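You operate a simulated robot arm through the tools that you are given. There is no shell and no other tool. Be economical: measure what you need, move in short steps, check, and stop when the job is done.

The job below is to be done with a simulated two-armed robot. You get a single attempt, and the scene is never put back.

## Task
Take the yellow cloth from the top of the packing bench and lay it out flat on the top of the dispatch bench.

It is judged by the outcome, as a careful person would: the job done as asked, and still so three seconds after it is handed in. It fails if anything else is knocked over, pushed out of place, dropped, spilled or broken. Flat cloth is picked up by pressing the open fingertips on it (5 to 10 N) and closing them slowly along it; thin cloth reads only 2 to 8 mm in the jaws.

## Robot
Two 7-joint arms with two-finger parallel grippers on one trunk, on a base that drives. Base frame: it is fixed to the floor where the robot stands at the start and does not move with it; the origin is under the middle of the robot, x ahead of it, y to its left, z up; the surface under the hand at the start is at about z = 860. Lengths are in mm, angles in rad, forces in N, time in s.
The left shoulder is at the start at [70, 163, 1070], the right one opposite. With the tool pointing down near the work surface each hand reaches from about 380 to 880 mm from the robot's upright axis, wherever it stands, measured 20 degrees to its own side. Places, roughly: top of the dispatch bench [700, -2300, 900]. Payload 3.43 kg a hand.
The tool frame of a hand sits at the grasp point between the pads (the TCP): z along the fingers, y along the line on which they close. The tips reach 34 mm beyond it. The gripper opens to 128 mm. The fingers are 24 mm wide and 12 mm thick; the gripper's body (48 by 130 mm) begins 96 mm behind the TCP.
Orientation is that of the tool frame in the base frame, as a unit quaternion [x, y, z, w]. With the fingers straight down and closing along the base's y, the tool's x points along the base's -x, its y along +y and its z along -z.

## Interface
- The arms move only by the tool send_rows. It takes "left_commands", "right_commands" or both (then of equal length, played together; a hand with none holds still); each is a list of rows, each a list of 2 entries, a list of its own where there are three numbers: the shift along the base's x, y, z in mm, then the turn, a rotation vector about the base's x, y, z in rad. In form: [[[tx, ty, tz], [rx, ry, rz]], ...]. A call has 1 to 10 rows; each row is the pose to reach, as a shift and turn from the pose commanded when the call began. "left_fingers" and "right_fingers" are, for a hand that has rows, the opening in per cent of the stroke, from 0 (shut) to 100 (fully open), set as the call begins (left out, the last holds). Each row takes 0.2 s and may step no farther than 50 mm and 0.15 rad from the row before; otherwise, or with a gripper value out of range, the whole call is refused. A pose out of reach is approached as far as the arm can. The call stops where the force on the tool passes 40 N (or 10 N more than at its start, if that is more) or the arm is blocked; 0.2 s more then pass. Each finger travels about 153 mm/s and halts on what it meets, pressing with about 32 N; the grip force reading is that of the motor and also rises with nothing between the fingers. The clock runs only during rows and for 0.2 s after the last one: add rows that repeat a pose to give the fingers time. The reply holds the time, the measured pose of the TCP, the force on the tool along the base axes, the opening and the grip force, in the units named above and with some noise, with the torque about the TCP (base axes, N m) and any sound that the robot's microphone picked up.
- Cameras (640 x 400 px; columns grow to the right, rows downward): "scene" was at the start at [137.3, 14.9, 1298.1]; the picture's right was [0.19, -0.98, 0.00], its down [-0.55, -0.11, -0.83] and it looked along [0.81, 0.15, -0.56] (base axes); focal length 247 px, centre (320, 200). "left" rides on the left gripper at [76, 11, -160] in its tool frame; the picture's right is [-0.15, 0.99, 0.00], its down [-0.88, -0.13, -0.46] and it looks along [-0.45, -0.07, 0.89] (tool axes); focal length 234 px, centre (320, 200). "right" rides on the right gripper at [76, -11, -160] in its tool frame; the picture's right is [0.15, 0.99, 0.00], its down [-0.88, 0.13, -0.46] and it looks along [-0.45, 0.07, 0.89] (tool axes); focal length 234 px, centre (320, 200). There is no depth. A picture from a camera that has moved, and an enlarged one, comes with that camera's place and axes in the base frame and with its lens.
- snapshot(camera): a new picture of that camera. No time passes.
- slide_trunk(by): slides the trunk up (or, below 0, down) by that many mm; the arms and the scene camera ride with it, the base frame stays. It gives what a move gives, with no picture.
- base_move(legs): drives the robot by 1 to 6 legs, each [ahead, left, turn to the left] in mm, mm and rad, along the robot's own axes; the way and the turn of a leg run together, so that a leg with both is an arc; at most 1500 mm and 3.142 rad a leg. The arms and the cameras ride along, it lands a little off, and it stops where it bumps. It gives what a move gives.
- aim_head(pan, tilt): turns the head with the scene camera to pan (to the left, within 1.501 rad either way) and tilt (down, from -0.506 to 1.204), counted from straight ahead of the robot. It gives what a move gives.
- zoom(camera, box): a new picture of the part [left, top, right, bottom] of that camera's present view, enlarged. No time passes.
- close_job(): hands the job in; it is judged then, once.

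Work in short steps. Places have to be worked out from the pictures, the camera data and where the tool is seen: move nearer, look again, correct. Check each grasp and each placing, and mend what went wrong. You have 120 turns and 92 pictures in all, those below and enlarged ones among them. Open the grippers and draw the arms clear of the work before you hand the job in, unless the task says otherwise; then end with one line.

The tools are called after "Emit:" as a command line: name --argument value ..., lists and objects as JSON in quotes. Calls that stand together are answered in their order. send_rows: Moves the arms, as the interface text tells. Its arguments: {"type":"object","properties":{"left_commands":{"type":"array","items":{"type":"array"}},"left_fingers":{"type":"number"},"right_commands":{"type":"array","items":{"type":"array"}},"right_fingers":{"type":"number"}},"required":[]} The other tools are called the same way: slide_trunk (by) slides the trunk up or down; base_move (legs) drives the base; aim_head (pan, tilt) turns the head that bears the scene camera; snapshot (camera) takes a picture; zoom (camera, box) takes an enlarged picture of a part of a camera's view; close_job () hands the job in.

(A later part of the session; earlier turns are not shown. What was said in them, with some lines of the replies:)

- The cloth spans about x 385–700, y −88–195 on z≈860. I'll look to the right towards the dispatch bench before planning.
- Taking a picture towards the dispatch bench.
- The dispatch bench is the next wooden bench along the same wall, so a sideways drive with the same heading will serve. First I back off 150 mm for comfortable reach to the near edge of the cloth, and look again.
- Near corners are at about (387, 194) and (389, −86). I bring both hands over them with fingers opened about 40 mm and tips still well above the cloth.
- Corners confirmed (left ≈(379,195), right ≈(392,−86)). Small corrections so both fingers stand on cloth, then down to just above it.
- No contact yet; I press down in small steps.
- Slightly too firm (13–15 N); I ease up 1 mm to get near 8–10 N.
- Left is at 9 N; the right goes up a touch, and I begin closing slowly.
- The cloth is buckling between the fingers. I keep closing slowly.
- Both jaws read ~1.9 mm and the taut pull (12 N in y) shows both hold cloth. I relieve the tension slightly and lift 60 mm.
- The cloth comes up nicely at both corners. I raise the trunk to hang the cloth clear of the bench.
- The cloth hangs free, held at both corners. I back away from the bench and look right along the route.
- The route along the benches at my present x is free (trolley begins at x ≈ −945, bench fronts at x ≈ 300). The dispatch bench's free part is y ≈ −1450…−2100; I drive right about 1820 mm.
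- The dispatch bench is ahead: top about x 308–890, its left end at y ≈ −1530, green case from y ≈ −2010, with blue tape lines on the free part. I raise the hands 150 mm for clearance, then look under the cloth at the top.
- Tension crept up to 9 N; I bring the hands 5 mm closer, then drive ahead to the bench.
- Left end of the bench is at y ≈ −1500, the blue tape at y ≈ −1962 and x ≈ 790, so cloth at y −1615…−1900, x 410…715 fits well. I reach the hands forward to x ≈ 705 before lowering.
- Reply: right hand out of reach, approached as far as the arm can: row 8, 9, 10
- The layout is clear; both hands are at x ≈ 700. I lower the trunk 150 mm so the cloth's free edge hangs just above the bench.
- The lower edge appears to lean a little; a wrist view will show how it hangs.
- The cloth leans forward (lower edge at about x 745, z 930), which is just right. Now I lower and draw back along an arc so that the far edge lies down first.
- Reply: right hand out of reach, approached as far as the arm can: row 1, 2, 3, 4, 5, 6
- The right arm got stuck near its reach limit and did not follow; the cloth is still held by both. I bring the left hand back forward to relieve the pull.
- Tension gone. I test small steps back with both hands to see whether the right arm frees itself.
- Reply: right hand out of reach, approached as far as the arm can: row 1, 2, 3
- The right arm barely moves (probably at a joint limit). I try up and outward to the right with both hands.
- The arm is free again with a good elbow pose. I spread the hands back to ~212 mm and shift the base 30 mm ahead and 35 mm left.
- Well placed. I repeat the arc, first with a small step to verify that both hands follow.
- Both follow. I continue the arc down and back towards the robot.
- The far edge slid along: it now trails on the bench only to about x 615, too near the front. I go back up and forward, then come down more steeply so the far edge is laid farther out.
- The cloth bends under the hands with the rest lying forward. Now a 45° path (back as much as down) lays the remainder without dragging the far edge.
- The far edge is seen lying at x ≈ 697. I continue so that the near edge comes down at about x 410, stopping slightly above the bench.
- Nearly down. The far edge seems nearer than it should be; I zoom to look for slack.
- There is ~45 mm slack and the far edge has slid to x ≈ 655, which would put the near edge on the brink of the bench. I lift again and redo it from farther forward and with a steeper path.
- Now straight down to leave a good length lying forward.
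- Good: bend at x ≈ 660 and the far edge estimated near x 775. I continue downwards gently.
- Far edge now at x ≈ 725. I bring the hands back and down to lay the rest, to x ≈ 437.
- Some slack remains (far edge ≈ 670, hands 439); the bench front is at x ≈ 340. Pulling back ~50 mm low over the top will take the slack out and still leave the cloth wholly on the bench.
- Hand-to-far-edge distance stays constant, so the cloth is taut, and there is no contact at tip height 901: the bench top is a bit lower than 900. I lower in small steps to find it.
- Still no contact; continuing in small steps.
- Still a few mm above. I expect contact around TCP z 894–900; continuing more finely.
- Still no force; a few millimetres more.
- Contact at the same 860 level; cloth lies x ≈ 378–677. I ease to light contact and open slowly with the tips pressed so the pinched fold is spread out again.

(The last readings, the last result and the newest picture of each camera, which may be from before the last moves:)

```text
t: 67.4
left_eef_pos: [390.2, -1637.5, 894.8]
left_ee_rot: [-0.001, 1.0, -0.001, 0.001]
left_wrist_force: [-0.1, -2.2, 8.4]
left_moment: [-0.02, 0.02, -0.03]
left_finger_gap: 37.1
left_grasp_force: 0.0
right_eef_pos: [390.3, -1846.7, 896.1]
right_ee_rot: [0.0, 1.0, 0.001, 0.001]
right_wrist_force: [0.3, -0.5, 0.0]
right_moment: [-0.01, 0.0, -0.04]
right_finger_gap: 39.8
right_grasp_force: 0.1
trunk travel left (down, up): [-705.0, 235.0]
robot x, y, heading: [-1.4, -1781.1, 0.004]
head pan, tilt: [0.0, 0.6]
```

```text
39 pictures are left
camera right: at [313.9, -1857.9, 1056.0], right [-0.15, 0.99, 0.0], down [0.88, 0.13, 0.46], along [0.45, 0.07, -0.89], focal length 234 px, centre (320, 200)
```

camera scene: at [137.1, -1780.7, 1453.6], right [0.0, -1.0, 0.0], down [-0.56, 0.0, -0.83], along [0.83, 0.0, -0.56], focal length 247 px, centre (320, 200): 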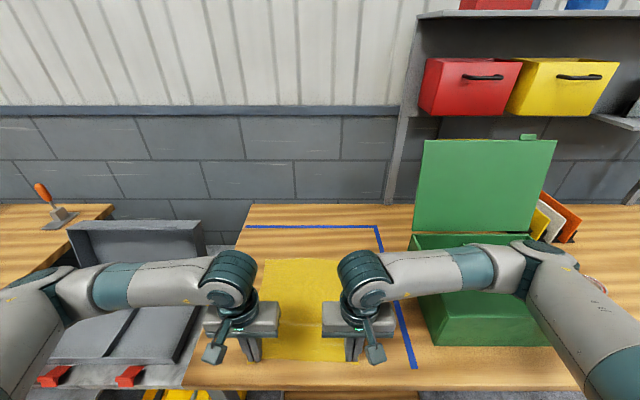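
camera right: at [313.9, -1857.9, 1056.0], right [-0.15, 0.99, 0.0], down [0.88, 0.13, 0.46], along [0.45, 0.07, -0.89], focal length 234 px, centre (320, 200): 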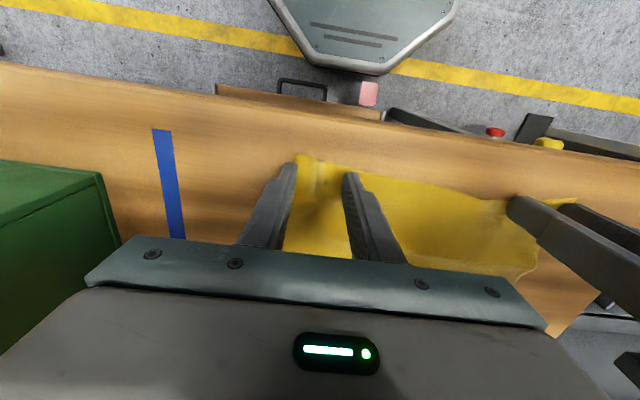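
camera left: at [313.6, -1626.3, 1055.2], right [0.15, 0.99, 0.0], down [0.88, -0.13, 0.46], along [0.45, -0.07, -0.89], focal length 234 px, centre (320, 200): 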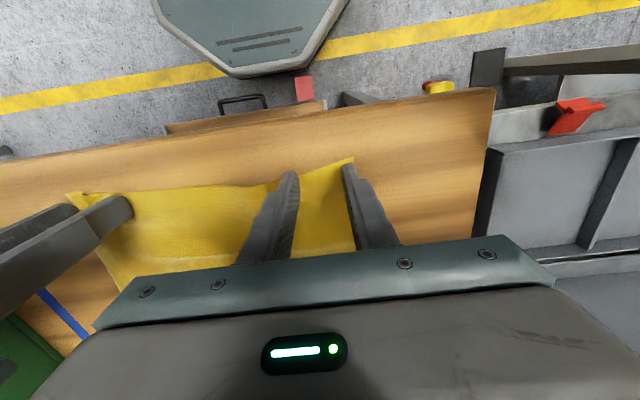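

Both corners opened out flat. I lift the hands straight up and view the result.

Emit:
send_rows --left_commands '[[[0, 0, 15], [0, 0, 0]], [[0, 0, 45], [0, 0, 0]], [[0, 0, 90], [0, 0, 0]], [[0, 25, 130], [0, 0, 0]], [[0, 60, 160], [0, 0, 0]], [[0, 60, 200], [0, 0, 0]]]' --right_commands '[[[0, 0, 15], [0, 0, 0]], [[0, 0, 45], [0, 0, 0]], [[0, 0, 90], [0, 0, 0]], [[0, -25, 130], [0, 0, 0]], [[0, -60, 160], [0, 0, 0]], [[0, -60, 200], [0, 0, 0]]]'

Emit:
aim_head --pan 0 --tilt 0.8

Emit:
snapshot --camera "scene"

```text
t: 68.8
left_eef_pos: [391.1, -1578.6, 1097.8]
left_ee_rot: [0.0, 1.0, 0.0, 0.001]
left_wrist_force: [0.4, -0.5, -1.1]
left_moment: [-0.02, 0.02, 0.01]
left_finger_gap: 39.6
left_grasp_force: 0.1
right_eef_pos: [388.1, -1907.5, 1096.7]
right_ee_rot: [0.0, 1.0, 0.0, 0.001]
right_wrist_force: [0.2, 0.1, -0.4]
right_moment: [-0.03, 0.01, 0.0]
right_finger_gap: 39.8
right_grasp_force: 0.0
trunk travel left (down, up): [-705.0, 235.0]
robot x, y, heading: [0.6, -1779.4, 0.001]
head pan, tilt: [0.0, 0.6]
```

```text
t: 69.5
left_eef_pos: [389.6, -1579.5, 1096.8]
left_ee_rot: [-0.001, 1.0, 0.0, 0.0]
left_wrist_force: [-1.8, -0.6, 0.3]
left_moment: [0.0, -0.04, 0.0]
left_finger_gap: 39.6
left_grasp_force: 0.0
right_eef_pos: [388.0, -1907.8, 1095.9]
right_ee_rot: [-0.001, 1.0, 0.001, 0.002]
right_wrist_force: [-0.4, 0.9, 0.5]
right_moment: [0.03, 0.0, -0.01]
right_finger_gap: 39.7
right_grasp_force: 0.0
trunk travel left (down, up): [-705.0, 235.0]
robot x, y, heading: [-1.9, -1781.1, -0.002]
head pan, tilt: [0.0, 0.799]
```

```text
38 pictures are left
camera scene: at [130.5, -1780.7, 1436.3], right [0.0, -1.0, 0.0], down [-0.72, 0.0, -0.7], along [0.7, 0.0, -0.72], focal length 247 px, centre (320, 200)
```

scene: 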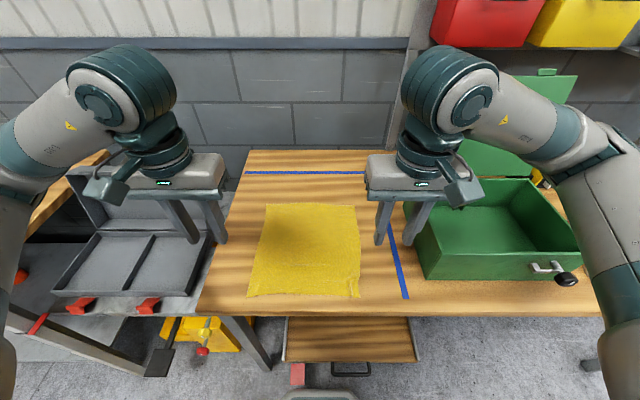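

The cloth appears flat; I zoom in to check for folds.

Emit:
zoom --camera "scene" --box '[225, 190, 385, 310]'

```text
3.33 times, centred on (305, 250) of scene
camera zoom: at [130.5, -1780.7, 1436.3], right [0.0, -1.0, 0.0], down [-0.72, 0.0, -0.7], along [0.7, 0.0, -0.72], focal length 824 px, centre (370, 33)
```

zoom: 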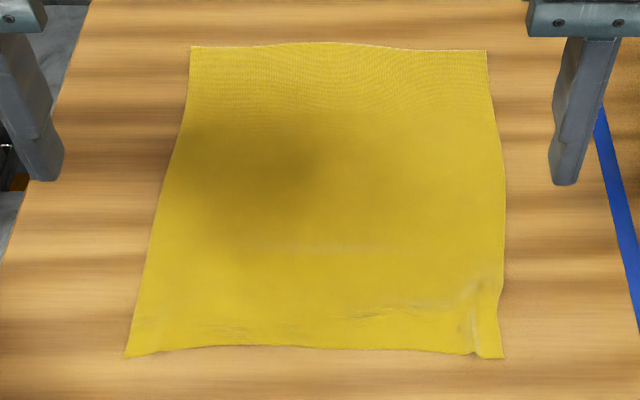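

Nearly perfect; only the near-right corner has a small ripple (near edge ~264 mm wide vs ~284). I'll smooth it: set the right fingertips astride the ripple and spread them outward.

Emit:
send_rows --right_commands '[[[0, 35, -45], [0, 0, 0]], [[2, 71, -75], [0, 0, 0]], [[2, 71, -120], [0, 0, 0]], [[2, 71, -165], [0, 0, 0]], [[2, 71, -190], [0, 0, 0]], [[2, 71, -197], [0, 0, 0]], [[2, 71, -197], [0, 0, 0]]]'

Emit:
snapshot --camera "right"

```text
refused: row 1 steps farther than a row can; nothing moved
```

```text
36 pictures are left
camera right: at [312.4, -1918.9, 1256.3], right [-0.15, 0.99, 0.0], down [0.88, 0.13, 0.46], along [0.45, 0.07, -0.89], focal length 234 px, centre (320, 200)
```

right: 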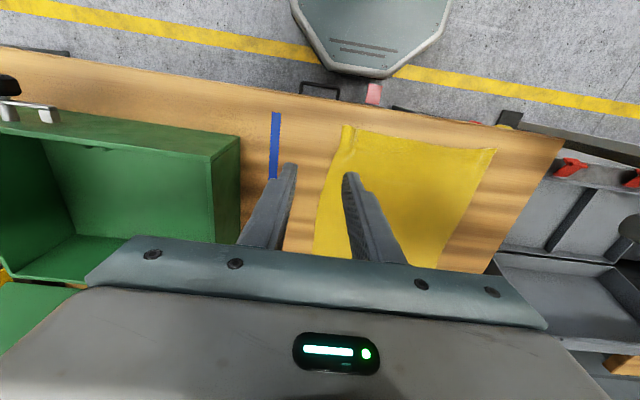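

The step was too large; I resend with smaller ones.

Emit:
send_rows --right_commands '[[[0, 35, -30], [0, 0, 0]], [[2, 68, -60], [0, 0, 0]], [[2, 71, -105], [0, 0, 0]], [[2, 71, -150], [0, 0, 0]], [[2, 71, -185], [0, 0, 0]], [[2, 71, -196], [0, 0, 0]], [[2, 71, -196], [0, 0, 0]]]'

Emit:
snapshot --camera "right"

```text
t: 71.1
left_eef_pos: [389.1, -1578.4, 1096.0]
left_ee_rot: [-0.001, 1.0, -0.001, 0.0]
left_wrist_force: [-0.2, -0.1, -0.1]
left_moment: [-0.01, -0.02, 0.0]
left_finger_gap: 39.8
left_grasp_force: 0.1
right_eef_pos: [392.3, -1837.3, 901.1]
right_ee_rot: [0.0, 1.0, 0.0, 0.001]
right_wrist_force: [-0.2, 0.4, -0.1]
right_moment: [0.04, -0.03, 0.02]
right_finger_gap: 39.6
right_grasp_force: 0.1
trunk travel left (down, up): [-705.0, 235.0]
robot x, y, heading: [-1.8, -1773.7, 0.002]
head pan, tilt: [0.0, 0.799]
```

```text
35 pictures are left
camera right: at [316.8, -1848.4, 1059.9], right [-0.15, 0.99, 0.0], down [0.88, 0.13, 0.46], along [0.45, 0.07, -0.89], focal length 234 px, centre (320, 200)
```

right: 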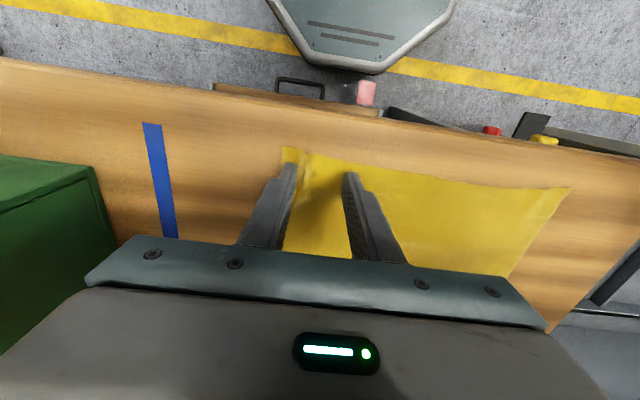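

The outer finger is above the corner flap, outside the ripple. I press lightly.

Emit:
send_rows --right_commands '[[[0, 0, -3], [0, 0, 0]], [[0, 0, -6], [0, 0, 0]], [[0, 0, -7.5], [0, 0, 0]], [[0, 0, -7.5], [0, 0, 0]]]'

```text
t: 72.1
left_eef_pos: [388.0, -1579.3, 1096.7]
left_ee_rot: [-0.001, 1.0, 0.0, 0.002]
left_wrist_force: [0.3, -1.1, -0.2]
left_moment: [-0.03, 0.01, 0.01]
left_finger_gap: 39.5
left_grasp_force: 0.0
right_eef_pos: [391.7, -1835.8, 896.3]
right_ee_rot: [-0.001, 1.0, 0.001, 0.002]
right_wrist_force: [1.4, -2.7, 33.7]
right_moment: [-0.63, 0.09, 0.05]
right_finger_gap: 39.8
right_grasp_force: 0.3
trunk travel left (down, up): [-705.0, 235.0]
robot x, y, heading: [-1.1, -1782.3, -0.004]
head pan, tilt: [0.0, 0.799]
```

Too firm (34 N); I ease back up to about 8 N.

Emit:
send_rows --right_commands '[[[0, 0, 2.8], [0, 0, 0]], [[0, 0, 2.8], [0, 0, 0]]]'

```text
t: 72.7
left_eef_pos: [390.3, -1579.2, 1096.6]
left_ee_rot: [-0.001, 1.0, 0.0, 0.001]
left_wrist_force: [-0.8, -0.1, -0.3]
left_moment: [-0.01, -0.01, 0.0]
left_finger_gap: 39.7
left_grasp_force: 0.1
right_eef_pos: [391.1, -1835.1, 895.9]
right_ee_rot: [-0.001, 1.0, 0.0, 0.001]
right_wrist_force: [1.7, -0.9, 9.2]
right_moment: [-0.14, -0.04, 0.02]
right_finger_gap: 39.8
right_grasp_force: 0.1
trunk travel left (down, up): [-705.0, 235.0]
robot x, y, heading: [-1.5, -1776.7, -0.003]
head pan, tilt: [0.0, 0.799]
```

9 N. Now I spread the fingers while shifting the hand right so only the outer finger slides the corner outward.

Emit:
send_rows --right_commands '[[[0, -4, 0], [0, 0, 0]], [[0, -4, 0], [0, 0, 0]]]' --right_fingers 37

Emit:
send_rows --right_commands '[[[0, -4, 0], [0, 0, 0]], [[0, -4, 0], [0, 0, 0]]]' --right_fingers 43

Emit:
snapshot --camera "right"

```text
t: 73.3
left_eef_pos: [390.5, -1579.4, 1095.8]
left_ee_rot: [0.0, 1.0, -0.001, 0.002]
left_wrist_force: [-0.8, 0.0, -1.0]
left_moment: [0.03, 0.02, 0.02]
left_finger_gap: 39.7
left_grasp_force: 0.1
right_eef_pos: [391.8, -1841.0, 895.6]
right_ee_rot: [-0.001, 1.0, 0.0, 0.0]
right_wrist_force: [-1.1, -0.1, 3.5]
right_moment: [-0.07, 0.07, 0.02]
right_finger_gap: 47.0
right_grasp_force: 0.1
trunk travel left (down, up): [-705.0, 235.0]
robot x, y, heading: [0.9, -1778.3, -0.005]
head pan, tilt: [0.0, 0.799]
```

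```text
t: 73.9
left_eef_pos: [390.6, -1578.4, 1096.0]
left_ee_rot: [-0.001, 1.0, 0.0, 0.0]
left_wrist_force: [-0.3, 0.6, 0.6]
left_moment: [-0.01, 0.03, 0.03]
left_finger_gap: 40.0
left_grasp_force: 0.1
right_eef_pos: [392.8, -1843.7, 895.8]
right_ee_rot: [0.0, 1.0, 0.0, 0.001]
right_wrist_force: [-0.8, 0.3, 4.2]
right_moment: [-0.07, 0.01, -0.04]
right_finger_gap: 53.7
right_grasp_force: 0.0
trunk travel left (down, up): [-705.0, 235.0]
robot x, y, heading: [0.3, -1780.0, 0.003]
head pan, tilt: [0.0, 0.799]
```

```text
34 pictures are left
camera right: at [316.3, -1854.7, 1055.0], right [-0.15, 0.99, 0.0], down [0.88, 0.13, 0.46], along [0.45, 0.07, -0.89], focal length 234 px, centre (320, 200)
```

right: 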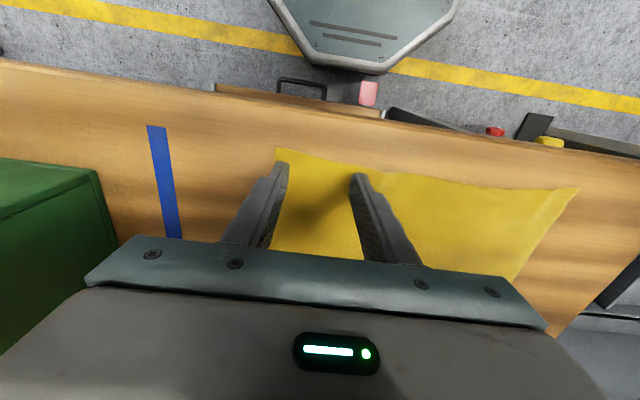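

The ripple is gone. I lift both hands up and away and check the whole.

Emit:
send_rows --right_commands '[[[0, 0, 20], [0, 0, 0]], [[0, 0, 60], [0, 0, 0]], [[0, 0, 105], [0, 0, 0]], [[0, -20, 145], [0, 0, 0]], [[-10, -55, 175], [0, 0, 0]], [[-10, -60, 210], [0, 0, 0]], [[-10, -60, 240], [0, 0, 0]]]' --left_commands '[[[0, 0, 0], [0, 0, 0]], [[0, 0, 5], [0, 0, 0]], [[0, 0, 10], [0, 0, 0]], [[0, 0, 20], [0, 0, 0]], [[0, 0, 30], [0, 0, 0]], [[-10, 0, 40], [0, 0, 0]], [[-10, 0, 40], [0, 0, 0]]]'

Emit:
zoom --camera "scene" --box '[200, 160, 440, 320]'

```text
t: 75.5
left_eef_pos: [380.9, -1575.7, 1136.7]
left_ee_rot: [0.0, 1.0, 0.001, 0.0]
left_wrist_force: [0.7, 0.8, -0.1]
left_moment: [0.01, 0.02, 0.01]
left_finger_gap: 39.8
left_grasp_force: 0.1
right_eef_pos: [382.2, -1903.4, 1136.0]
right_ee_rot: [-0.001, 1.0, -0.001, 0.001]
right_wrist_force: [-0.3, 0.6, -0.4]
right_moment: [0.01, 0.0, 0.01]
right_finger_gap: 54.9
right_grasp_force: 0.1
trunk travel left (down, up): [-705.0, 235.0]
robot x, y, heading: [-0.6, -1784.2, 0.003]
head pan, tilt: [0.0, 0.799]
```

```text
2.50 times, centred on (320, 240) of scene
camera zoom: at [130.2, -1779.9, 1436.2], right [0.0, -1.0, 0.0], down [-0.72, 0.0, -0.7], along [0.7, 0.0, -0.72], focal length 618 px, centre (320, 100)
```

zoom: 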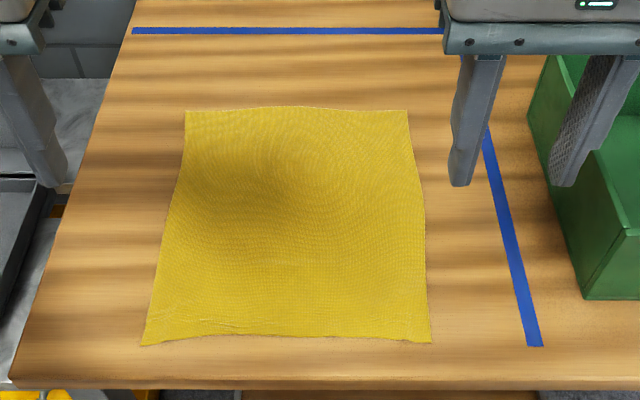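

The cloth is flat on the bench. I open the grippers, raise the hands and back away from the bench.

Emit:
send_rows --right_commands '[[[0, 10, 40], [0, 0, 0]], [[0, 20, 80], [0, 0, 0]], [[0, 20, 80], [0, 0, 0]]]' --left_commands '[[[0, 0, 40], [0, 0, 0]], [[0, 0, 80], [0, 0, 0]], [[0, 0, 80], [0, 0, 0]]]' --left_fingers 100 --right_fingers 100

Emit:
base_move --legs '[[-250, 0, 0]]'

Emit:
snapshot --camera "scene"

```text
t: 76.3
left_eef_pos: [381.3, -1575.8, 1216.1]
left_ee_rot: [-0.001, 1.0, 0.0, 0.001]
left_wrist_force: [0.3, -0.6, 0.4]
left_moment: [0.02, 0.04, 0.04]
left_finger_gap: 128.2
left_grasp_force: 0.0
right_eef_pos: [383.7, -1881.3, 1217.3]
right_ee_rot: [-0.001, 1.0, 0.001, 0.0]
right_wrist_force: [1.1, -0.5, 0.4]
right_moment: [-0.01, -0.03, 0.01]
right_finger_gap: 127.9
right_grasp_force: 0.0
trunk travel left (down, up): [-705.0, 235.0]
robot x, y, heading: [-4.9, -1780.5, 0.0]
head pan, tilt: [0.0, 0.799]
```

```text
t: 78.2
left_eef_pos: [120.4, -1576.5, 1216.0]
left_ee_rot: [-0.001, 1.0, -0.001, 0.001]
left_wrist_force: [-0.6, -0.4, 1.0]
left_moment: [-0.03, -0.03, 0.02]
left_finger_gap: 127.8
left_grasp_force: 0.1
right_eef_pos: [124.4, -1882.5, 1217.5]
right_ee_rot: [-0.001, 1.0, 0.001, 0.0]
right_wrist_force: [-0.4, -0.5, 0.9]
right_moment: [-0.03, 0.01, 0.02]
right_finger_gap: 128.1
right_grasp_force: 0.1
trunk travel left (down, up): [-705.0, 235.0]
robot x, y, heading: [-262.7, -1781.1, -0.005]
head pan, tilt: [0.0, 0.799]
```

```text
32 pictures are left
camera scene: at [-128.5, -1781.1, 1436.1], right [0.0, -1.0, 0.0], down [-0.72, 0.0, -0.7], along [0.7, 0.0, -0.72], focal length 247 px, centre (320, 200)
```

scene: 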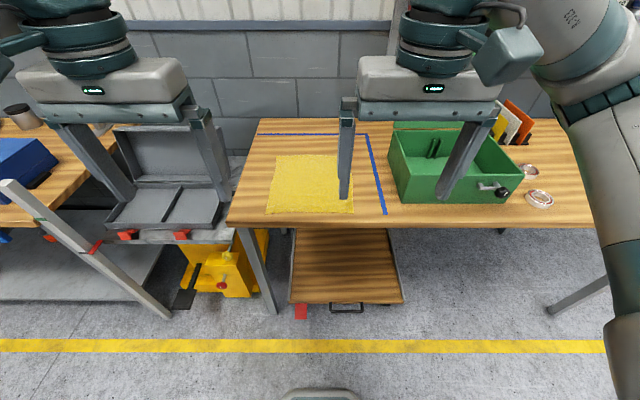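

The cloth lies flat, everything else is undisturbed, and the arms are clear; I hand in.

Emit:
close_job

```text
The job is handed in.
```

The yellow cloth is laid out flat on top of the dispatch bench, nothing else appears to have been disturbed, and both grippers are open and clear of the bench.
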